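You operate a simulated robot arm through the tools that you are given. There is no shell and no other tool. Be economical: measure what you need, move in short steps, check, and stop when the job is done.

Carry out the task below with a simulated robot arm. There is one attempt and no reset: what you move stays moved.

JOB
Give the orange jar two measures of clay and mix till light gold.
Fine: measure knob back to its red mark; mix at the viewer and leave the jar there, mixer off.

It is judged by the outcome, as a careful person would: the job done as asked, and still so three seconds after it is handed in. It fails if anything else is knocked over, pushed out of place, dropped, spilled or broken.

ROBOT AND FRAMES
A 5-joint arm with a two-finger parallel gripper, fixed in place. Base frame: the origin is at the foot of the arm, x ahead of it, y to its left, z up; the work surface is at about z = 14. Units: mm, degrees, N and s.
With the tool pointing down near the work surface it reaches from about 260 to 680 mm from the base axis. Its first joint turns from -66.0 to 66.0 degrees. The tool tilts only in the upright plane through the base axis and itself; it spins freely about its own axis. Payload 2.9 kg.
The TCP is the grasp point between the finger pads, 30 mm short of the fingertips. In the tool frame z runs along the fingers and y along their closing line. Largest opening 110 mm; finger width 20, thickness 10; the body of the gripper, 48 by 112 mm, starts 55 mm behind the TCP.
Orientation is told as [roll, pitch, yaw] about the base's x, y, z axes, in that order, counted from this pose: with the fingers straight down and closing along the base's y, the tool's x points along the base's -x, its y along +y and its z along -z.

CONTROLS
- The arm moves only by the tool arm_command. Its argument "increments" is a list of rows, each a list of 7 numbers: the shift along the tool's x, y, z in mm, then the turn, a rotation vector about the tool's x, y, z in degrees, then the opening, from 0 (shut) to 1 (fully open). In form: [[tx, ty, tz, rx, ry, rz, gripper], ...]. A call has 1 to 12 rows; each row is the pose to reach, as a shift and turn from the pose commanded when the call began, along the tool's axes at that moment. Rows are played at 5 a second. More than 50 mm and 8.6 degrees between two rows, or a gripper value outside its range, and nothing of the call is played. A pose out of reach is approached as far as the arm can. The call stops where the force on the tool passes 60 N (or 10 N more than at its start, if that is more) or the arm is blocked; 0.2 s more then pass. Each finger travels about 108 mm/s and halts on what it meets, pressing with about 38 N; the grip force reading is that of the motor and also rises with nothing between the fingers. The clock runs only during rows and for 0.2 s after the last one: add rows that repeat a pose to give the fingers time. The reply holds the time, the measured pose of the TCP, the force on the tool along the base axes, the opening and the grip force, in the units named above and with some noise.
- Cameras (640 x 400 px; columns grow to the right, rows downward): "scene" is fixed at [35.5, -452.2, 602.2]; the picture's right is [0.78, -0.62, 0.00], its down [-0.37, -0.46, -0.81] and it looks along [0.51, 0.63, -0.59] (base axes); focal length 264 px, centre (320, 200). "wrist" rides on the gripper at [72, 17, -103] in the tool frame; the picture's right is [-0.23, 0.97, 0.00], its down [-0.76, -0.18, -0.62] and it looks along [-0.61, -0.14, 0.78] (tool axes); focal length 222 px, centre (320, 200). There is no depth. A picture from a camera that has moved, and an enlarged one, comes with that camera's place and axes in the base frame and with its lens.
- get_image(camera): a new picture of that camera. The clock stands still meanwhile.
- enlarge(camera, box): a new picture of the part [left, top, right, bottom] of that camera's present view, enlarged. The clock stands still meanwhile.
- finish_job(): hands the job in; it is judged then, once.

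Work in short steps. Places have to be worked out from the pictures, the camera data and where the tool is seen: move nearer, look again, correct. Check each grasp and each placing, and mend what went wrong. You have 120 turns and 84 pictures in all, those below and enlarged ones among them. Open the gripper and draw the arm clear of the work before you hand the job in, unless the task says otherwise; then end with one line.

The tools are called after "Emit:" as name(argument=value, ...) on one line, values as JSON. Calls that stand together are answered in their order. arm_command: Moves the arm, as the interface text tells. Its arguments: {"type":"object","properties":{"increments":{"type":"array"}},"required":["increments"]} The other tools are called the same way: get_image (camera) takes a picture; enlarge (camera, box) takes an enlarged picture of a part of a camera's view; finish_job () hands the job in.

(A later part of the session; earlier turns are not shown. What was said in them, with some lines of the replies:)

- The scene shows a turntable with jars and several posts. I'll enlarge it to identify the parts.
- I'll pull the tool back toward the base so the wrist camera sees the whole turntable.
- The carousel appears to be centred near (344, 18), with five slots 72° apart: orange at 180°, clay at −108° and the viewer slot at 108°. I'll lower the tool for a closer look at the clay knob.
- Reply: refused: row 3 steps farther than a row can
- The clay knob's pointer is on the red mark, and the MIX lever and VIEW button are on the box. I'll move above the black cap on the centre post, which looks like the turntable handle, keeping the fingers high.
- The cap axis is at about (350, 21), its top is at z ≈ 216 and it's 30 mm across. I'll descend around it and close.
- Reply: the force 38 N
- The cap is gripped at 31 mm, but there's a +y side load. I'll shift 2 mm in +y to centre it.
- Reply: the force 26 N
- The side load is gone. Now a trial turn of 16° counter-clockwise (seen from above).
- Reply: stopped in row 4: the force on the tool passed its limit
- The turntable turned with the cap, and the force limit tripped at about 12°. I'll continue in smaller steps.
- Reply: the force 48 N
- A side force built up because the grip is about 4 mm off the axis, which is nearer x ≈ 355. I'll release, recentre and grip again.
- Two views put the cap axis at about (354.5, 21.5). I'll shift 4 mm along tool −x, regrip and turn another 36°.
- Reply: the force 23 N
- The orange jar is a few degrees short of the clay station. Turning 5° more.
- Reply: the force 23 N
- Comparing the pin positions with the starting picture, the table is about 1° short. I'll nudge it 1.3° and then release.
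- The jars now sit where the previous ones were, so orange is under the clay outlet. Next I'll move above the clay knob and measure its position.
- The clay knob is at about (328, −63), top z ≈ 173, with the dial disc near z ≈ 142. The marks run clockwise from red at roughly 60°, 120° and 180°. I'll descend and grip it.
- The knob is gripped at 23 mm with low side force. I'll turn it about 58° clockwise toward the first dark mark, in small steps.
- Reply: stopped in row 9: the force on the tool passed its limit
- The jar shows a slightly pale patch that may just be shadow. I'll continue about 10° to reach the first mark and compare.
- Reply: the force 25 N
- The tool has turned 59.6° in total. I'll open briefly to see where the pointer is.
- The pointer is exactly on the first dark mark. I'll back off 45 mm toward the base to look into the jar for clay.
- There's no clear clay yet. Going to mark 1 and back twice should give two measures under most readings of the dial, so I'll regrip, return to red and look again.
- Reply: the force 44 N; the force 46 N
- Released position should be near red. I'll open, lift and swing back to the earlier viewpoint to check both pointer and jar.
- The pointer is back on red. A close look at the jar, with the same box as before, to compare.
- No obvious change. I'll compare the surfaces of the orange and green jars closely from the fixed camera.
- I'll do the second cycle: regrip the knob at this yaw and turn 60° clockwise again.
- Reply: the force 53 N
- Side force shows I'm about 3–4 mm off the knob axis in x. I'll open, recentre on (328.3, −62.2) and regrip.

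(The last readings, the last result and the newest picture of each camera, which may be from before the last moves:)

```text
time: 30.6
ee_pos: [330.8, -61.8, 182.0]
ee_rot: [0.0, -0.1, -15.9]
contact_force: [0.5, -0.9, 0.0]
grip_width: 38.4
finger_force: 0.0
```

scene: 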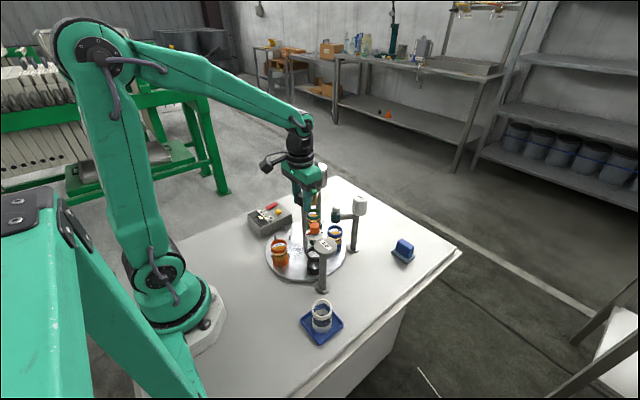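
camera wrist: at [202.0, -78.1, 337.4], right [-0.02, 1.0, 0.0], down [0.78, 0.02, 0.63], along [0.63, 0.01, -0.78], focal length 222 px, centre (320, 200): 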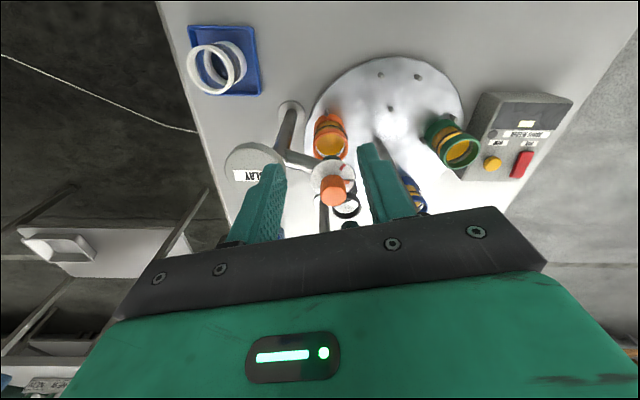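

Emit:
arm_command(increments=[[2.3, -1.1, 0, 0, 0, 0, 0.35], [2.3, -1.1, 0, 0, 0, 0, 0.12], [2.3, -1.1, 0, 0, 0, 0, 0.12], [2.3, -1.1, 0, 0, 0, 5, 0.12], [2.3, -1.1, 0, 0, 0, 10, 0.12], [2.3, -1.1, 0, 0, 0, 15, 0.12], [2.3, -1.1, 0, 0, 0, 20, 0.12], [2.3, -1.1, 0, 0, 0, 25, 0.12], [2.3, -1.1, 0, 0, 0, 30, 0.12], [2.3, -1.1, 0, 0, 0, 30, 0.12]])

Emit:
enlarge(camera="wrist", box=[240, 40, 400, 200])

Emit:
enlarge(camera="scene", box=[280, 200, 376, 280])

```text
time: 32.8
ee_pos: [327.8, -63.9, 182.8]
ee_rot: [0.1, 0.0, -46.1]
contact_force: [-24.4, -34.3, 24.6]
grip_width: 22.8
finger_force: 45.4
```

```text
2.50 times, centred on (320, 120) of wrist
camera zoom: at [290.0, 1.0, 285.7], right [0.86, 0.51, 0.0], down [0.4, -0.67, 0.62], along [0.32, -0.54, -0.78], focal length 555 px, centre (320, 400)
```

zoom: 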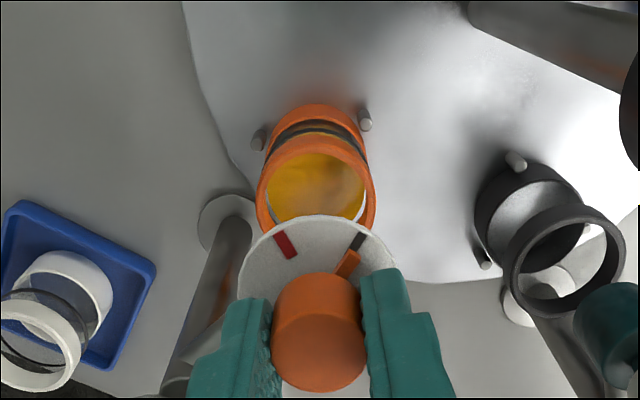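

```text
5.00 times, centred on (328, 240) of scene
camera zoom: at [35.4, -452.2, 602.2], right [0.78, -0.62, 0.0], down [-0.37, -0.46, -0.81], along [0.51, 0.63, -0.59], focal length 1322 px, centre (280, 0)
```

zoom: 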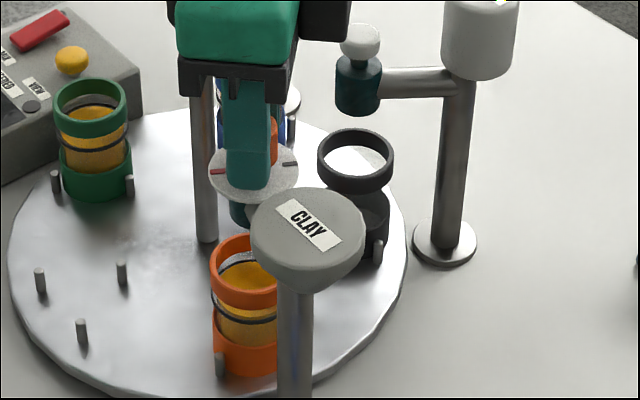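

The pointer is on the first mark again and a pale patch shows on the surface. Now I'll return the knob 60° to red, in two halves with recentring.

Emit:
arm_command(increments=[[0, 0, 0, 0, 0, -5, 0.12], [0, 0, 0, 0, 0, -10, 0.12], [0, 0, 0, 0, 0, -15, 0.12], [0, 0, 0, 0, 0, -20, 0.12], [0, 0, 0, 0, 0, -25, 0.12], [0, 0, 0, 0, 0, -30, 0.12]])

Emit:
arm_command(increments=[[0, 0, 0, 0, 0, -5, 0.12], [0, 0, 0, 0, 0, -10, 0.12], [0, 0, 0, 0, 0, -15, 0.12], [0, 0, 0, 0, 0, -20, 0.12], [0, 0, 0, 0, 0, -25, 0.12], [0, 0, 0, 0, 0, -30, 0.12], [0, 0, 0, 0, 0, -30, 0.12]])

```text
time: 34.2
ee_pos: [328.1, -63.9, 183.2]
ee_rot: [-0.1, -0.1, -15.9]
contact_force: [-18.6, -28.8, 26.1]
grip_width: 22.9
finger_force: 45.0
```

```text
time: 35.8
ee_pos: [328.2, -63.8, 181.3]
ee_rot: [-0.1, -0.2, 14.0]
contact_force: [-18.3, -34.1, 22.8]
grip_width: 22.9
finger_force: 44.5
```

Released and lifted back, I'll check the pointer and jar from the same viewpoint as before.

Emit:
arm_command(increments=[[0, 0, 0, 0, 0, 0, 0.45], [0, 0, 0, 0, 0, 0, 0.45], [0, 0, -30, 0, 0, 0, 0.45], [0, 0, -52, 0, 0, 0, 0.45], [28, 0, -52, 0, 0, 0, 0.45], [55, 0, -52, 0, 0, 0, 0.45]])

Emit:
enlarge(camera="wrist", box=[296, 115, 376, 195])

```text
time: 37.2
ee_pos: [275.7, -75.8, 232.4]
ee_rot: [-0.1, -0.2, 14.2]
contact_force: [0.2, 0.2, 0.1]
grip_width: 49.8
finger_force: 0.1
```

```text
5.00 times, centred on (336, 155) of wrist
camera zoom: at [200.7, -76.6, 336.1], right [-0.02, 1.0, 0.0], down [0.78, 0.01, 0.63], along [0.63, 0.01, -0.78], focal length 1111 px, centre (240, 425)
```

zoom: 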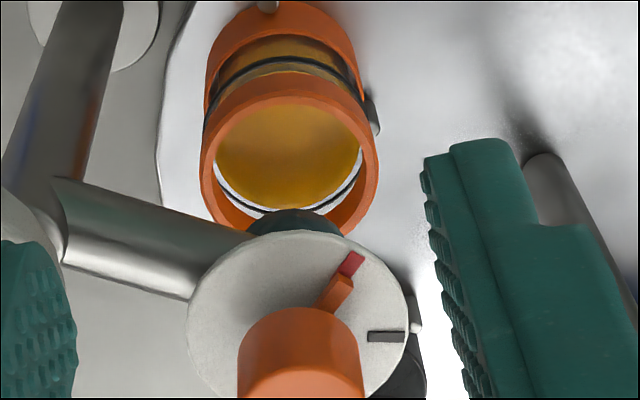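

The pointer is on red, and the jar looks unchanged under the dispenser's reflection. I'll turn the table clockwise 144° to bring orange to the viewer, starting by regripping the cap at (354.5, 21.5).

Emit:
arm_command(increments=[[0, 0, -38, 0, 0, 0, 0.5], [-30, 25, -38, 0, 0, 0, 0.5], [-65, 50, -38, 0, 0, 0, 0.5], [-100, 75, -38, 0, 0, 0, 0.5], [-100, 75, 0, 0, 0, 0, 0.5], [-100, 75, 35, 0, 0, 0, 0.5]])

Emit:
arm_command(increments=[[0, 0, 0, 0, 0, 0, 0.3], [0, 0, 0, 0, 0, 0, 0.2], [0, 0, 0, 0, 0, 0, 0.2]])

```text
time: 38.6
ee_pos: [351.7, 20.9, 199.6]
ee_rot: [0.1, -0.2, 13.9]
contact_force: [0.0, 0.9, -1.3]
grip_width: 55.0
finger_force: 0.0
```

```text
time: 39.4
ee_pos: [351.9, 18.2, 200.2]
ee_rot: [0.1, -0.1, 14.0]
contact_force: [5.4, -15.4, -9.4]
grip_width: 30.9
finger_force: 45.2
```

Emit:
arm_command(increments=[[0, 0, 0, 0, 0, 0, 0.4], [-2.8, -0.8, 2, 0, 0, 0, 0.4], [-2.8, -0.8, 2, 0, 0, 0, 0.2], [-2.8, -0.8, 2, 0, 0, 0, 0.2], [-2.8, -0.8, 2, 0, 0, 5, 0.2], [-2.8, -0.8, 2, 0, 0, 10, 0.2], [-2.8, -0.8, 2, 0, 0, 15, 0.2], [-2.8, -0.8, 2, 0, 0, 20, 0.2], [-2.8, -0.8, 2, 0, 0, 25, 0.2], [-2.8, -0.8, 2, 0, 0, 30, 0.2], [-2.8, -0.8, 2, 0, 0, 36, 0.2], [-2.8, -0.8, 2, 0, 0, 36, 0.2]])

```text
time: 42.0
ee_pos: [355.4, 19.4, 197.9]
ee_rot: [-0.1, 0.1, -22.1]
contact_force: [-29.2, -26.7, 29.1]
grip_width: 30.7
finger_force: 44.9
```

Emit:
arm_command(increments=[[0.8, -2, 0, 0, 0, 5, 0.2], [0.8, -2, 0, 0, 0, 10, 0.2], [0.8, -2, 0, 0, 0, 15, 0.2], [0.8, -2, 0, 0, 0, 20, 0.2], [0.8, -2, 0, 0, 0, 25, 0.2], [0.8, -2, 0, 0, 0, 30, 0.2], [0.8, -2, 0, 0, 0, 36, 0.2], [0.8, -2, 0, 0, 0, 36, 0.2]])

Emit:
enlarge(camera="scene", box=[240, 180, 368, 280])

```text
time: 43.8
ee_pos: [355.9, 19.8, 197.1]
ee_rot: [0.2, -0.1, -58.0]
contact_force: [1.9, 26.0, -2.6]
grip_width: 30.8
finger_force: 44.9
```

```text
4.00 times, centred on (304, 230) of scene
camera zoom: at [35.6, -452.1, 602.2], right [0.78, -0.62, 0.0], down [-0.37, -0.46, -0.81], along [0.51, 0.63, -0.59], focal length 1057 px, centre (384, 80)
```

zoom: 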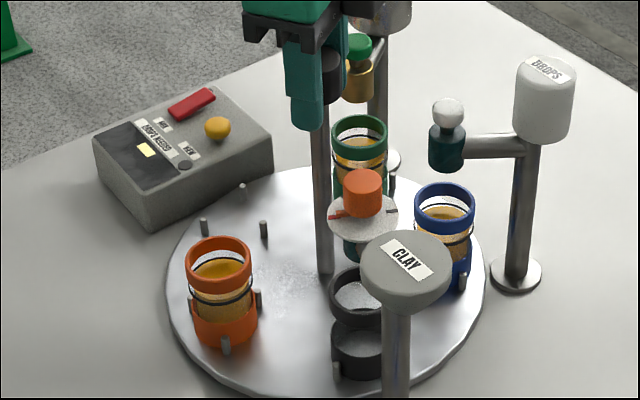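

Orange is back at its start slot. I'll look closely at its contents here, away from the dispenser.

Emit:
enlarge(camera="scene", box=[279, 234, 311, 270])

Emit:
get_image(camera="wrist")

```text
11.11 times, centred on (295, 252) of scene
camera zoom: at [35.6, -452.1, 602.2], right [0.78, -0.62, 0.0], down [-0.37, -0.46, -0.81], along [0.51, 0.63, -0.59], focal length 2937 px, centre (598, -378)
```

zoom: 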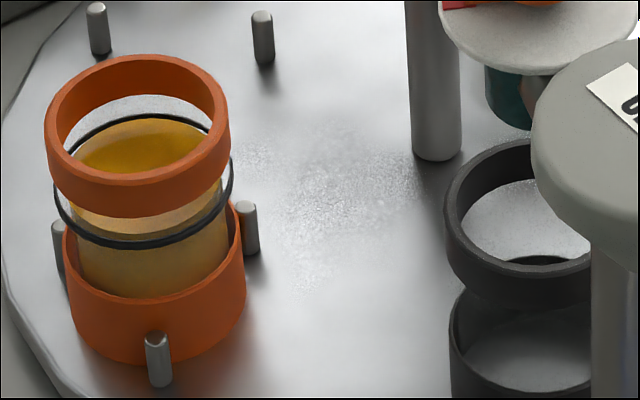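

```text
36 pictures are left
camera wrist: at [331.2, 90.5, 300.6], right [0.95, 0.32, 0.0], down [0.25, -0.74, 0.62], along [0.21, -0.59, -0.78], focal length 222 px, centre (320, 200)
```

wrist: 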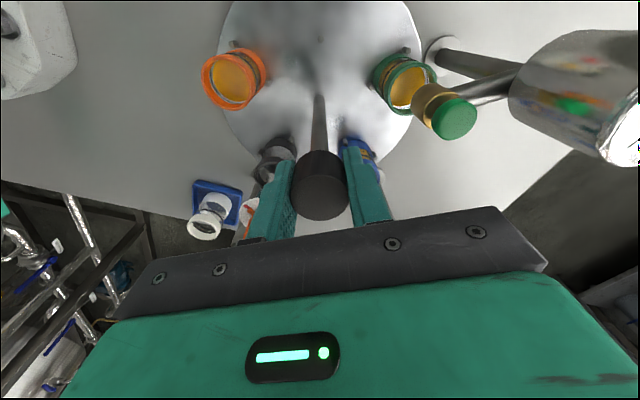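

Emit:
enlarge(camera="wrist", box=[195, 35, 275, 115])

Emit:
enlarge(camera="wrist", box=[360, 35, 440, 115])

```text
5.00 times, centred on (235, 75) of wrist
camera zoom: at [331.2, 90.5, 300.6], right [0.95, 0.32, 0.0], down [0.25, -0.74, 0.62], along [0.21, -0.59, -0.78], focal length 1111 px, centre (745, 825)
```

zoom: 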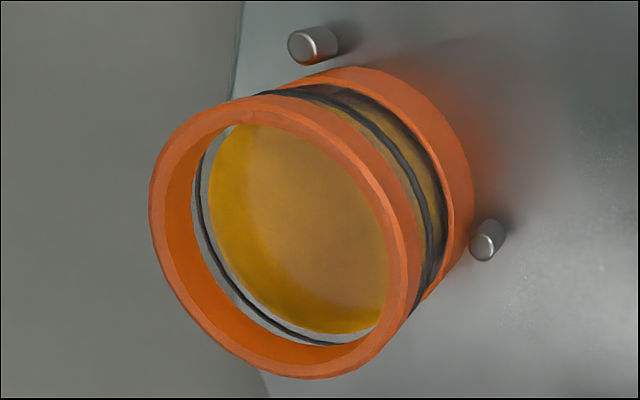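

```text
5.00 times, centred on (400, 75) of wrist
camera zoom: at [331.2, 90.5, 300.6], right [0.95, 0.32, 0.0], down [0.25, -0.74, 0.62], along [0.21, -0.59, -0.78], focal length 1111 px, centre (-80, 825)
```

zoom: 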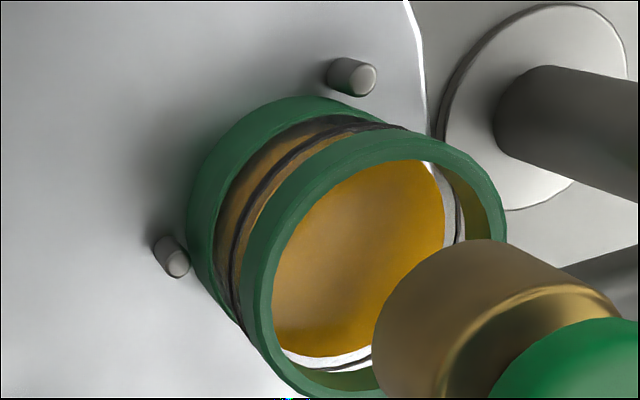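

The orange and green jars both show the same tint, so it's a reflection and mixing will have to tell. I'll continue the remaining 72° to the viewer.

Emit:
arm_command(increments=[[1.3, 0.8, 0, 0, 0, 5, 0.2], [1.3, 0.8, 0, 0, 0, 10, 0.2], [1.3, 0.8, 0, 0, 0, 15, 0.2], [1.3, 0.8, 0, 0, 0, 20, 0.2], [1.3, 0.8, 0, 0, 0, 25, 0.2], [1.3, 0.8, 0, 0, 0, 30, 0.2], [1.3, 0.8, 0, 0, 0, 36, 0.2], [1.3, 0.8, 0, 0, 0, 36, 0.2]])

```text
time: 45.6
ee_pos: [354.0, 19.7, 196.7]
ee_rot: [0.2, 0.0, -94.2]
contact_force: [2.3, -35.6, 1.7]
grip_width: 30.7
finger_force: 45.1
```

Emit:
arm_command(increments=[[-2, 0, 0, 0, 0, 5, 0.2], [-2, 0, 0, 0, 0, 10, 0.2], [-2, 0, 0, 0, 0, 15, 0.2], [-2, 0, 0, 0, 0, 20, 0.2], [-2, 0, 0, 0, 0, 25, 0.2], [-2, 0, 0, 0, 0, 30, 0.2], [-2, 0, 0, 0, 0, 36, 0.2], [-2, 0, 0, 0, 0, 36, 0.2]])

Emit:
enlarge(camera="scene", box=[230, 150, 390, 250])

```text
time: 47.4
ee_pos: [354.6, 18.8, 197.1]
ee_rot: [0.2, 0.0, -129.9]
contact_force: [-18.7, 44.1, 19.4]
grip_width: 30.5
finger_force: 44.5
```

```text
4.00 times, centred on (310, 200) of scene
camera zoom: at [35.4, -452.1, 602.2], right [0.78, -0.62, 0.0], down [-0.37, -0.46, -0.81], along [0.51, 0.63, -0.59], focal length 1057 px, centre (360, 200)
```

zoom: 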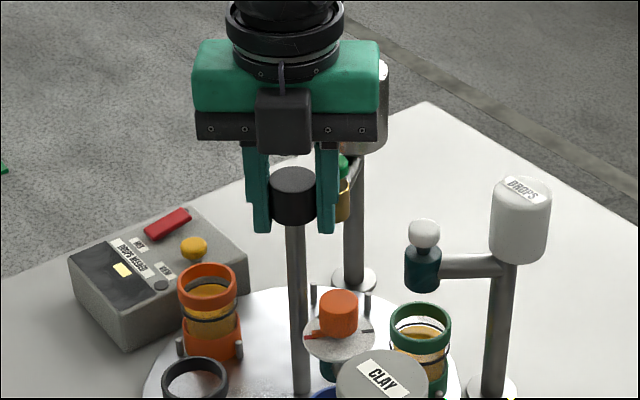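

Orange now sits at the viewer slot, matching the earlier alignment. I'll release, lift and rotate the wrist back to look at the MIX control.

Emit:
arm_command(increments=[[0, 0, 0, 0, 0, 0, 0.5], [0, 0, 0, 0, 0, 0, 0.5], [0, 0, -45, 0, 0, 0, 0.5], [0, 0, -90, 0, 0, 0, 0.4], [0, 0, -90, 0, 0, -8, 0.3], [0, 0, -90, 0, 0, -16, 0.2], [0, 0, -90, 0, 0, -24, 0.1], [0, 0, -90, 0, 0, -32, 0], [0, 0, -90, 0, 0, -40, 0], [0, 0, -90, 0, 0, -48, 0], [0, 0, -90, 0, 0, -56, 0], [0, 0, -90, 0, 0, -64, 0]])

Emit:
arm_command(increments=[[0, 0, 0, 0, 0, -8, 0], [0, 0, 0, 0, 0, -16, 0], [0, 0, 0, 0, 0, -24, 0], [0, 0, 0, 0, 0, -32, 0], [0, 0, 0, 0, 0, -40, 0], [0, 0, 0, 0, 0, -48, 0], [0, 0, 0, 0, 0, -56, 0], [0, 0, 0, 0, 0, -64, 0]])

```text
time: 50.0
ee_pos: [354.9, 18.2, 286.2]
ee_rot: [0.3, -0.1, -65.8]
contact_force: [0.2, 0.1, 0.4]
grip_width: 0.0
finger_force: 37.8
```

```text
time: 51.8
ee_pos: [353.6, 17.7, 286.5]
ee_rot: [-0.1, -0.2, -1.8]
contact_force: [0.8, 0.2, 0.2]
grip_width: 0.0
finger_force: 37.9
```

Emit:
arm_command(increments=[[10, 45, 0, 0, 0, 0, 0], [20, 90, 0, 0, 0, 0, 0], [30, 135, 20, 0, 0, 0, 0], [34, 165, 55, 0, 0, 0, 0], [34, 172, 86, 0, 0, 0, 0]])

Emit:
enlarge(camera="wrist", box=[200, 60, 400, 185])

```text
refused: row 3 steps farther than a row can; nothing moved
```

```text
3.20 times, centred on (300, 122) of wrist
camera zoom: at [282.3, 38.4, 390.3], right [0.26, 0.97, 0.0], down [0.75, -0.2, 0.63], along [0.6, -0.16, -0.78], focal length 711 px, centre (384, 448)
```

zoom: 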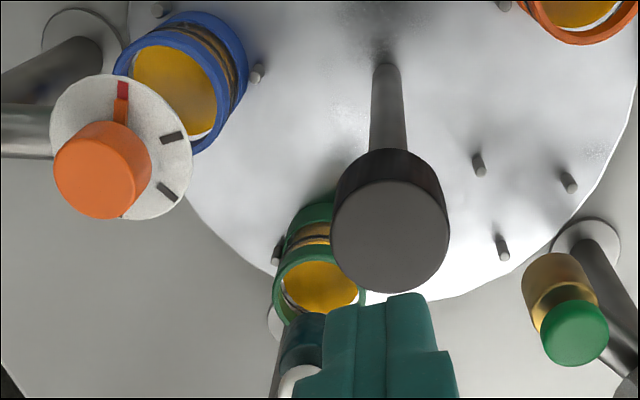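

Emit:
arm_command(increments=[[8, 40, 0, 0, 0, 0, 0], [16, 80, 0, 0, 0, 0, 0], [24, 120, 10, 0, 0, 0, 0], [30, 150, 40, 0, 0, 0, 0], [34, 172, 75, 0, 0, 0, 0], [34, 172, 86, 0, 0, 0, 0]])

Emit:
enlarge(camera="wrist", box=[200, 75, 400, 200])

```text
time: 53.2
ee_pos: [328.4, 193.5, 200.6]
ee_rot: [0.1, -0.2, -2.0]
contact_force: [0.5, -0.8, -0.5]
grip_width: 0.0
finger_force: 37.7
```

```text
3.20 times, centred on (300, 138) of wrist
camera zoom: at [255.9, 213.7, 304.8], right [0.26, 0.97, 0.0], down [0.75, -0.2, 0.63], along [0.6, -0.16, -0.78], focal length 711 px, centre (384, 400)
```

zoom: 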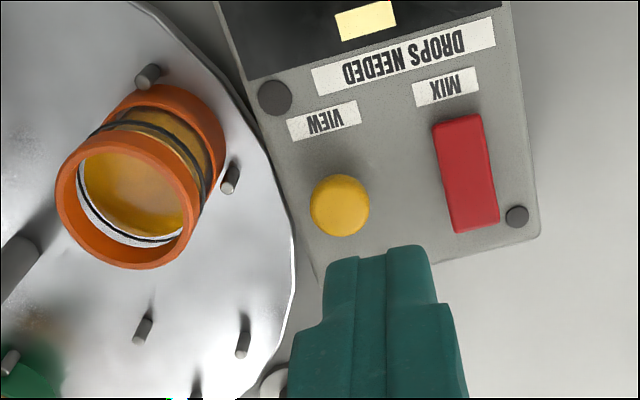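

The red MIX rocker looks raised at its far (+x) end, near (368, 219), with the label end near (338, 218). I'll hover the closed fingers above the raised end.

Emit:
arm_command(increments=[[-20, 13, 20, 0, 0, 0, 0], [-39, 26, 50, 0, 0, 0, 0], [-39, 26, 80, 0, 0, 0, 0]])

Emit:
enlarge(camera="scene", box=[240, 165, 320, 240])

Emit:
enlarge(camera="wrist", box=[220, 100, 420, 225])

```text
time: 54.0
ee_pos: [367.6, 218.7, 118.6]
ee_rot: [0.1, -0.2, -1.9]
contact_force: [0.9, 0.4, -0.4]
grip_width: 0.0
finger_force: 37.4
```

```text
5.33 times, centred on (280, 202) of scene
camera zoom: at [35.5, -452.2, 602.2], right [0.78, -0.62, 0.0], down [-0.37, -0.46, -0.81], along [0.51, 0.63, -0.59], focal length 1410 px, centre (533, 187)
```

zoom: 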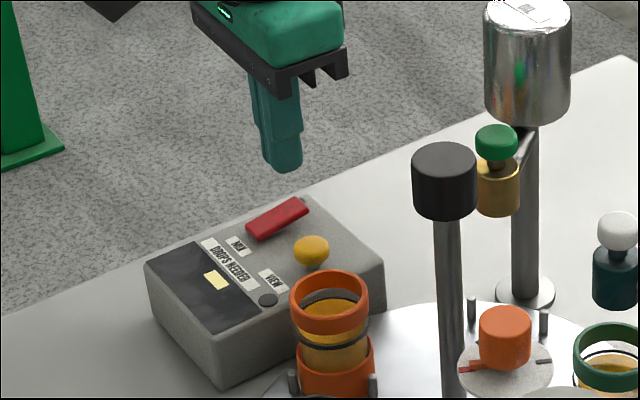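

```text
3.20 times, centred on (320, 162) of wrist
camera zoom: at [295.8, 238.3, 222.8], right [0.26, 0.97, 0.0], down [0.75, -0.2, 0.63], along [0.6, -0.16, -0.78], focal length 711 px, centre (320, 320)
```

zoom: 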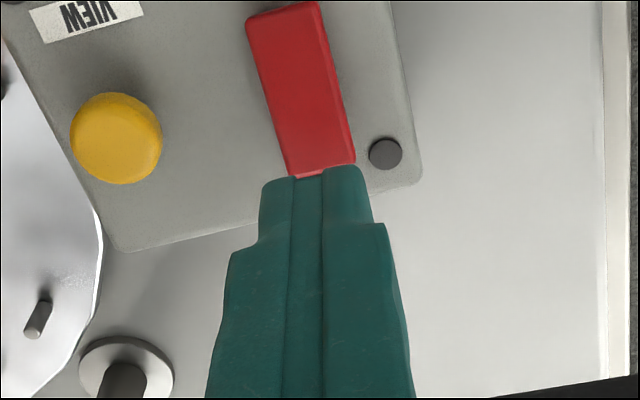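

The tips sit just over the raised end. I'll descend slowly until contact.

Emit:
arm_command(increments=[[0, 0, 8, 0, 0, 0, 0], [0, 0, 15, 0, 0, 0, 0], [0, 0, 18, 0, 0, 0, 0], [0, 0, 21, 0, 0, 0, 0], [0, 0, 24, 0, 0, 0, 0]])

```text
time: 55.2
ee_pos: [368.6, 216.8, 94.5]
ee_rot: [0.1, -0.1, -1.9]
contact_force: [0.6, 0.3, 0.3]
grip_width: 0.0
finger_force: 37.9
```

Emit:
arm_command(increments=[[0, 0, 2, 0, 0, 0, 0], [0, 0, 4, 0, 0, 0, 0], [0, 0, 5, 0, 0, 0, 0]])

Emit:
enlarge(camera="scene", box=[250, 180, 330, 240])

```text
time: 56.0
ee_pos: [366.6, 215.3, 90.8]
ee_rot: [0.0, -0.1, -2.0]
contact_force: [-0.3, -0.6, -0.2]
grip_width: 0.2
finger_force: 37.7
```

```text
6.67 times, centred on (290, 210) of scene
camera zoom: at [35.5, -452.2, 602.2], right [0.78, -0.62, 0.0], down [-0.37, -0.46, -0.81], along [0.51, 0.63, -0.59], focal length 1762 px, centre (520, 133)
```

zoom: 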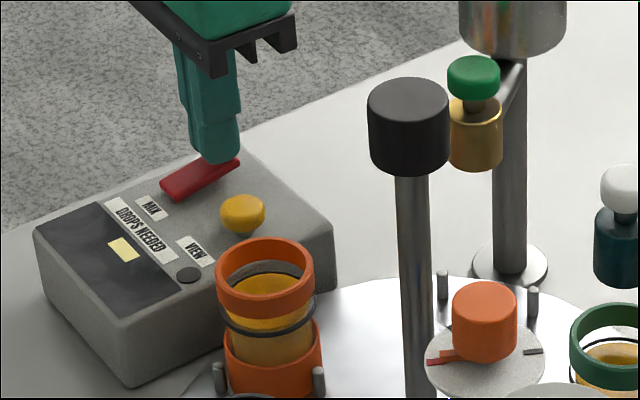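

Still above it. I'll go another few millimetres down in fine steps, watching the force.

Emit:
arm_command(increments=[[0, 0, 2, 0, 0, 0, 0], [0, 0, 4, 0, 0, 0, 0]])

```text
time: 56.6
ee_pos: [368.0, 216.8, 87.1]
ee_rot: [0.0, -0.1, -1.9]
contact_force: [0.2, -1.1, 1.5]
grip_width: 0.2
finger_force: 37.6
```

Emit:
arm_command(increments=[[0, 0, 2, 0, 0, 0, 0], [0, 0, 4, 0, 0, 0, 0]])

Emit:
enlarge(camera="scene", box=[250, 180, 330, 240])

```text
time: 57.2
ee_pos: [368.9, 215.2, 85.9]
ee_rot: [0.3, -0.4, -2.0]
contact_force: [-1.6, -10.9, 35.5]
grip_width: 0.0
finger_force: 38.2
```

```text
6.67 times, centred on (290, 210) of scene
camera zoom: at [35.3, -452.3, 602.1], right [0.78, -0.62, 0.0], down [-0.37, -0.46, -0.81], along [0.51, 0.63, -0.59], focal length 1762 px, centre (520, 133)
```

zoom: 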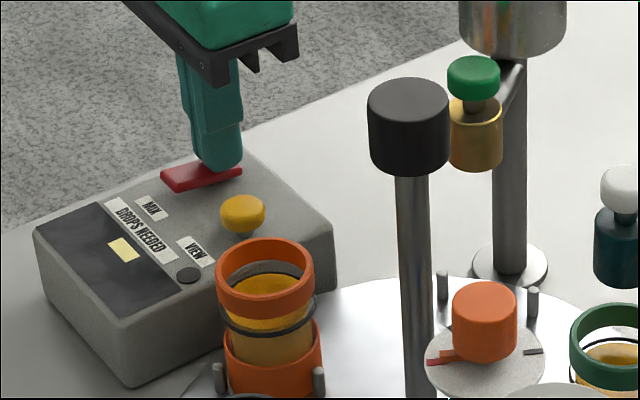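

The rocker has tipped over. I'll lift, shift to above the label end ready to switch off, and check the lamp and jar colour.

Emit:
arm_command(increments=[[0, 0, -20, 0, 0, 0, 0], [34, -1, -20, 0, 0, 0, 0]])

Emit:
enlarge(camera="scene", box=[250, 180, 330, 240])

```text
time: 57.8
ee_pos: [334.9, 215.7, 101.7]
ee_rot: [0.0, -0.1, -1.9]
contact_force: [-0.1, -0.7, 0.8]
grip_width: 0.0
finger_force: 37.4
```

```text
6.67 times, centred on (290, 210) of scene
camera zoom: at [35.6, -452.2, 602.2], right [0.78, -0.62, 0.0], down [-0.37, -0.46, -0.81], along [0.51, 0.63, -0.59], focal length 1762 px, centre (520, 133)
```

zoom: 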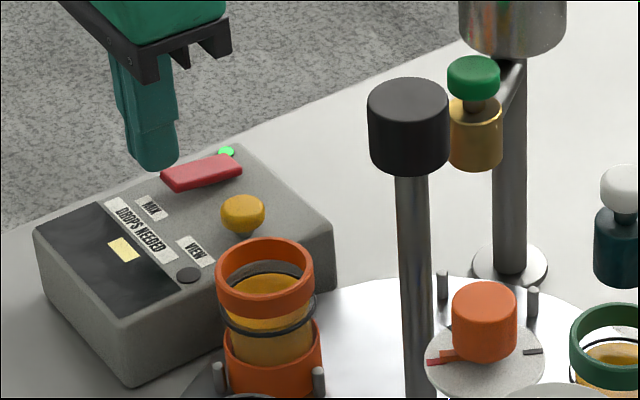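

The green lamp is lit, so it's mixing. I'll wait about one second, lowering slightly over the label end, and look again.

Emit:
arm_command(increments=[[0, 0, 2, 0, 0, 0, 0], [0, 0, 4, 0, 0, 0, 0], [0, 0, 8, 0, 0, 0, 0], [0, 0, 8, 0, 0, 0, 0]])

Emit:
enlarge(camera="scene", box=[262, 205, 302, 235])

```text
time: 58.8
ee_pos: [332.7, 216.6, 95.5]
ee_rot: [0.1, -0.2, -1.9]
contact_force: [0.1, -0.8, -0.3]
grip_width: 0.0
finger_force: 38.3
```

```text
13.33 times, centred on (282, 220) of scene
camera zoom: at [35.5, -452.2, 602.2], right [0.78, -0.62, 0.0], down [-0.37, -0.46, -0.81], along [0.51, 0.63, -0.59], focal length 3525 px, centre (827, -67)
```

zoom: 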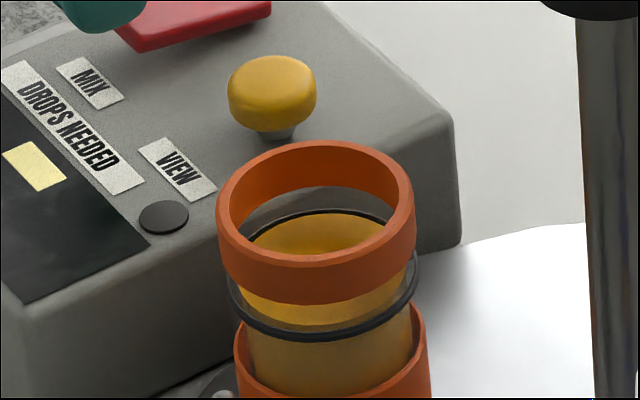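

The surface looks slightly paler than before. I'll wait two more seconds and compare.

Emit:
arm_command(increments=[[0, 0, 0, 0, 0, 0, 0], [0, 0, 0, 0, 0, 0, 0], [0, 0, 0, 0, 0, 0, 0], [0, 0, 0, 0, 0, 0, 0], [0, 0, 0, 0, 0, 0, 0], [0, 0, 0, 0, 0, 0, 0], [0, 0, 0, 0, 0, 0, 0], [0, 0, 0, 0, 0, 0, 0], [0, 0, 0, 0, 0, 0, 0]])

Emit:
enlarge(camera="scene", box=[262, 205, 302, 235])

```text
time: 60.8
ee_pos: [332.5, 215.5, 95.0]
ee_rot: [0.1, -0.1, -1.9]
contact_force: [0.2, 0.4, -0.1]
grip_width: 0.0
finger_force: 37.4
```

```text
13.33 times, centred on (282, 220) of scene
camera zoom: at [35.5, -452.2, 602.2], right [0.78, -0.62, 0.0], down [-0.37, -0.46, -0.81], along [0.51, 0.63, -0.59], focal length 3525 px, centre (827, -67)
```

zoom: 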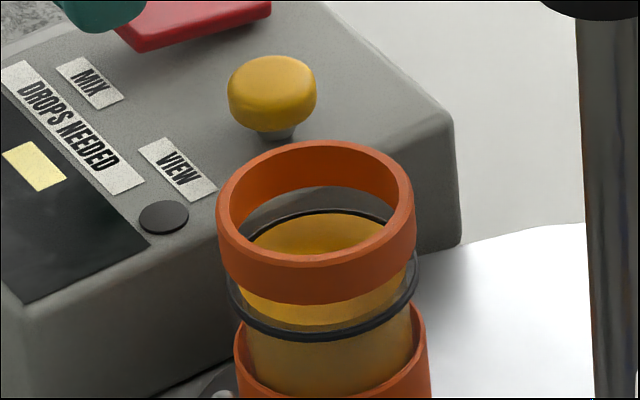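

It's a slow shift paler. I'll wait 2.4 seconds more.

Emit:
arm_command(increments=[[0, 0, 0, 0, 0, 0, 0], [0, 0, 0, 0, 0, 0, 0], [0, 0, 0, 0, 0, 0, 0], [0, 0, 0, 0, 0, 0, 0], [0, 0, 0, 0, 0, 0, 0], [0, 0, 0, 0, 0, 0, 0], [0, 0, 0, 0, 0, 0, 0], [0, 0, 0, 0, 0, 0, 0], [0, 0, 0, 0, 0, 0, 0], [0, 0, 0, 0, 0, 0, 0], [0, 0, 0, 0, 0, 0, 0], [0, 0, 0, 0, 0, 0, 0]])

Emit:
enlarge(camera="scene", box=[262, 205, 302, 235])

```text
time: 63.4
ee_pos: [333.2, 216.8, 96.8]
ee_rot: [0.0, -0.1, -1.8]
contact_force: [-0.8, 0.2, 0.5]
grip_width: 0.1
finger_force: 38.2
```

```text
13.33 times, centred on (282, 220) of scene
camera zoom: at [35.5, -452.2, 602.2], right [0.78, -0.62, 0.0], down [-0.37, -0.46, -0.81], along [0.51, 0.63, -0.59], focal length 3525 px, centre (827, -67)
```

zoom: 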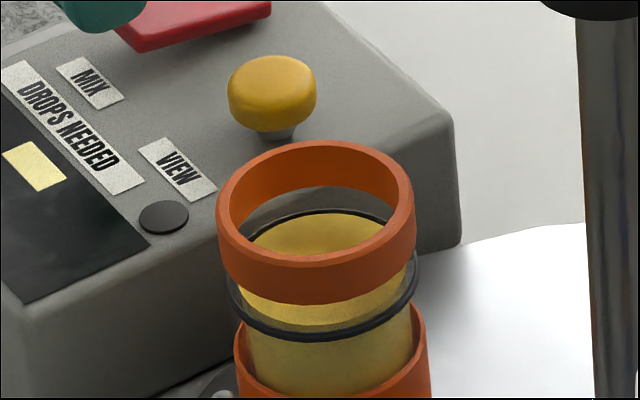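

Clearly paler now, so clay went in. I'll wait about one more second and check whether it's still changing.

Emit:
arm_command(increments=[[0, 0, 0, 0, 0, 0, 0], [0, 0, 0, 0, 0, 0, 0], [0, 0, 0, 0, 0, 0, 0], [0, 0, 0, 0, 0, 0, 0], [0, 0, 0, 0, 0, 0, 0]])

Emit:
enlarge(camera="scene", box=[262, 205, 302, 235])

```text
time: 64.6
ee_pos: [333.1, 216.3, 94.5]
ee_rot: [0.1, -0.2, -1.9]
contact_force: [-0.1, -0.6, 0.4]
grip_width: 0.0
finger_force: 37.5
```

```text
13.33 times, centred on (282, 220) of scene
camera zoom: at [35.5, -452.2, 602.2], right [0.78, -0.62, 0.0], down [-0.37, -0.46, -0.81], along [0.51, 0.63, -0.59], focal length 3525 px, centre (827, -67)
```

zoom: 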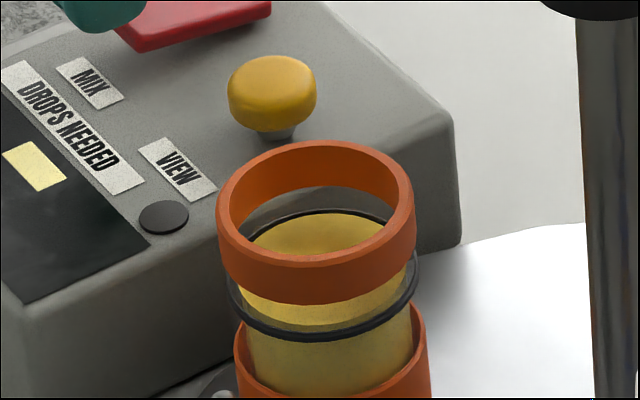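

The colour has levelled off at light gold. I'll press the label end to switch the mixer off.

Emit:
arm_command(increments=[[-3, 0, 5, 0, 0, 0, 0], [-3, 0, 8, 0, 0, 0, 0], [-3, 0, 10, 0, 0, 0, 0], [-3, 0, 11.5, 0, 0, 0, 0], [-3, 0, -10, 0, 0, 0, 0]])

Emit:
enlarge(camera="scene", box=[250, 180, 330, 240])

```text
time: 65.8
ee_pos: [334.7, 217.0, 104.6]
ee_rot: [0.0, -0.1, -1.9]
contact_force: [-0.5, -0.3, -0.8]
grip_width: 0.0
finger_force: 37.4
```

```text
6.67 times, centred on (290, 210) of scene
camera zoom: at [35.5, -452.2, 602.2], right [0.78, -0.62, 0.0], down [-0.37, -0.46, -0.81], along [0.51, 0.63, -0.59], focal length 1762 px, centre (520, 133)
```

zoom: 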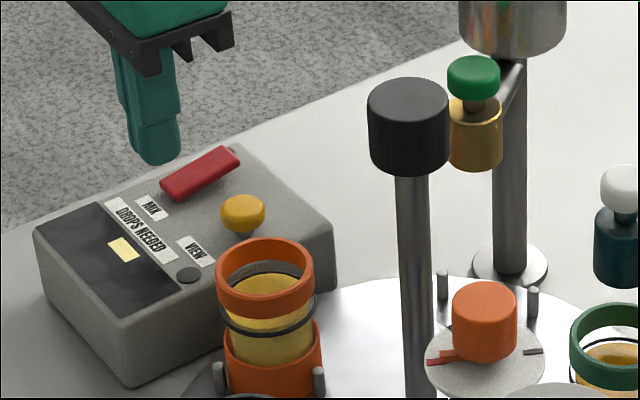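

The lamp is off and the rocker is back. I'll take one more close look at the jar colour.

Emit:
enlarge(camera="scene", box=[262, 205, 302, 235])

Emit:
get_image(camera="wrist")

```text
13.33 times, centred on (282, 220) of scene
camera zoom: at [35.5, -452.2, 602.2], right [0.78, -0.62, 0.0], down [-0.37, -0.46, -0.81], along [0.51, 0.63, -0.59], focal length 3525 px, centre (827, -67)
```

zoom: 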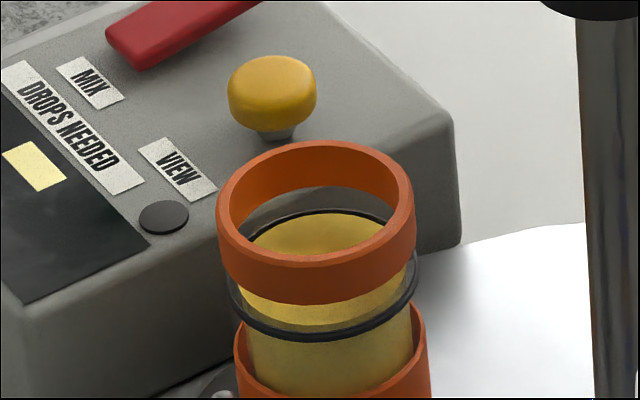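

```text
19 pictures are left
camera wrist: at [264.0, 236.9, 208.3], right [0.26, 0.97, 0.0], down [0.75, -0.2, 0.62], along [0.6, -0.16, -0.78], focal length 222 px, centre (320, 200)
```

wrist: 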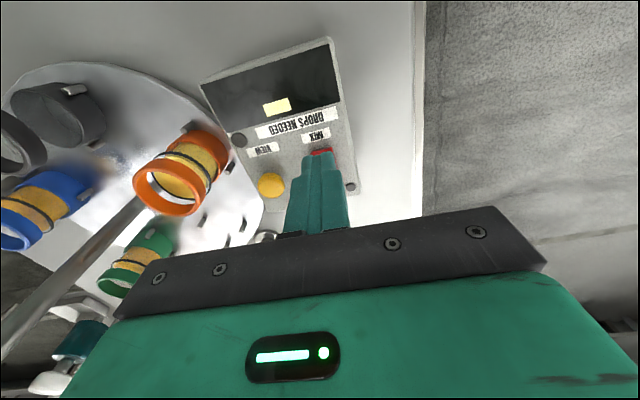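

The colour is steady: light gold, distinctly paler than the blue and green jars. I'll lift clear, move away and open the gripper.

Emit:
arm_command(increments=[[0, 0, -45, 0, 0, 0, 0], [0, 0, -90, 0, 0, 0, 0], [0, 0, -135, 0, 0, 0, 0], [0, 0, -180, 0, 0, 0, 0.2], [0, 0, -220, 0, 0, 0, 0.4], [0, 0, -260, 0, 0, 0, 0.6], [0, 0, -270, 0, 0, 0, 0.8], [0, 0, -270, 0, 0, 0, 1], [0, 0, -270, 0, 0, 0, 1]])

Emit:
enlarge(camera="scene", box=[230, 160, 410, 345])

Emit:
enlarge(camera="wrist", box=[160, 0, 400, 150])

```text
time: 67.8
ee_pos: [335.8, 215.4, 376.0]
ee_rot: [0.1, -0.1, -1.9]
contact_force: [-0.2, 0.2, 0.1]
grip_width: 110.0
finger_force: 0.0
```

```text
2.16 times, centred on (320, 252) of scene
camera zoom: at [35.5, -452.2, 602.2], right [0.78, -0.62, 0.0], down [-0.37, -0.46, -0.81], along [0.51, 0.63, -0.59], focal length 572 px, centre (320, 86)
```

zoom: 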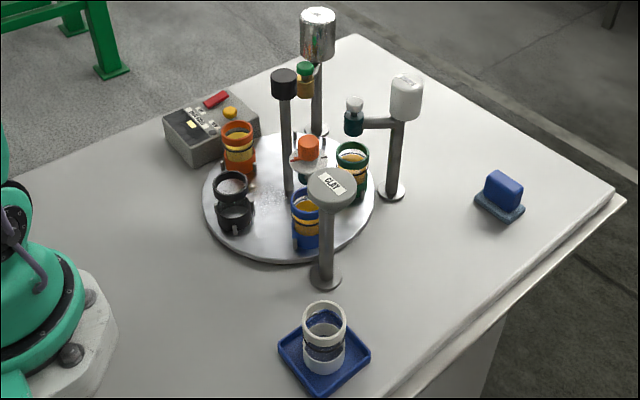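

```text
2.67 times, centred on (280, 75) of wrist
camera zoom: at [263.8, 235.5, 479.8], right [0.26, 0.97, 0.0], down [0.75, -0.2, 0.62], along [0.6, -0.16, -0.78], focal length 592 px, centre (427, 533)
```

zoom: 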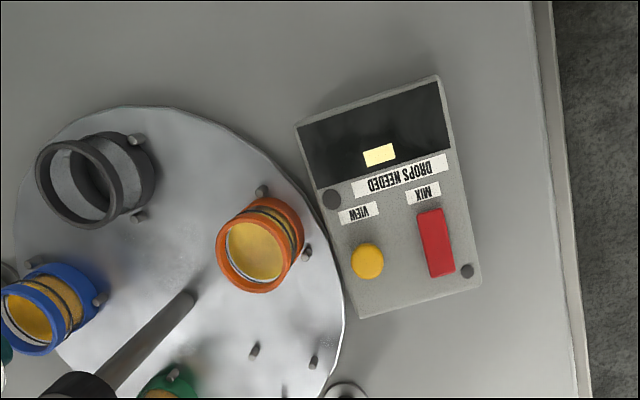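

Orange is light gold at the viewer, the mixer is off, the clay knob is on red and nothing is disturbed. Handing in.

Emit:
finish_job()

```text
The job is handed in.
```

I gave the orange jar what I took to be two measures of clay by turning the knob out to its first mark and back twice. I never saw the clay fall, so the only sign of it is that the contents mixed to a steady light gold. The jar is at the viewer, the mixer is off, the measure knob is back on its red mark, and the arm is clear.
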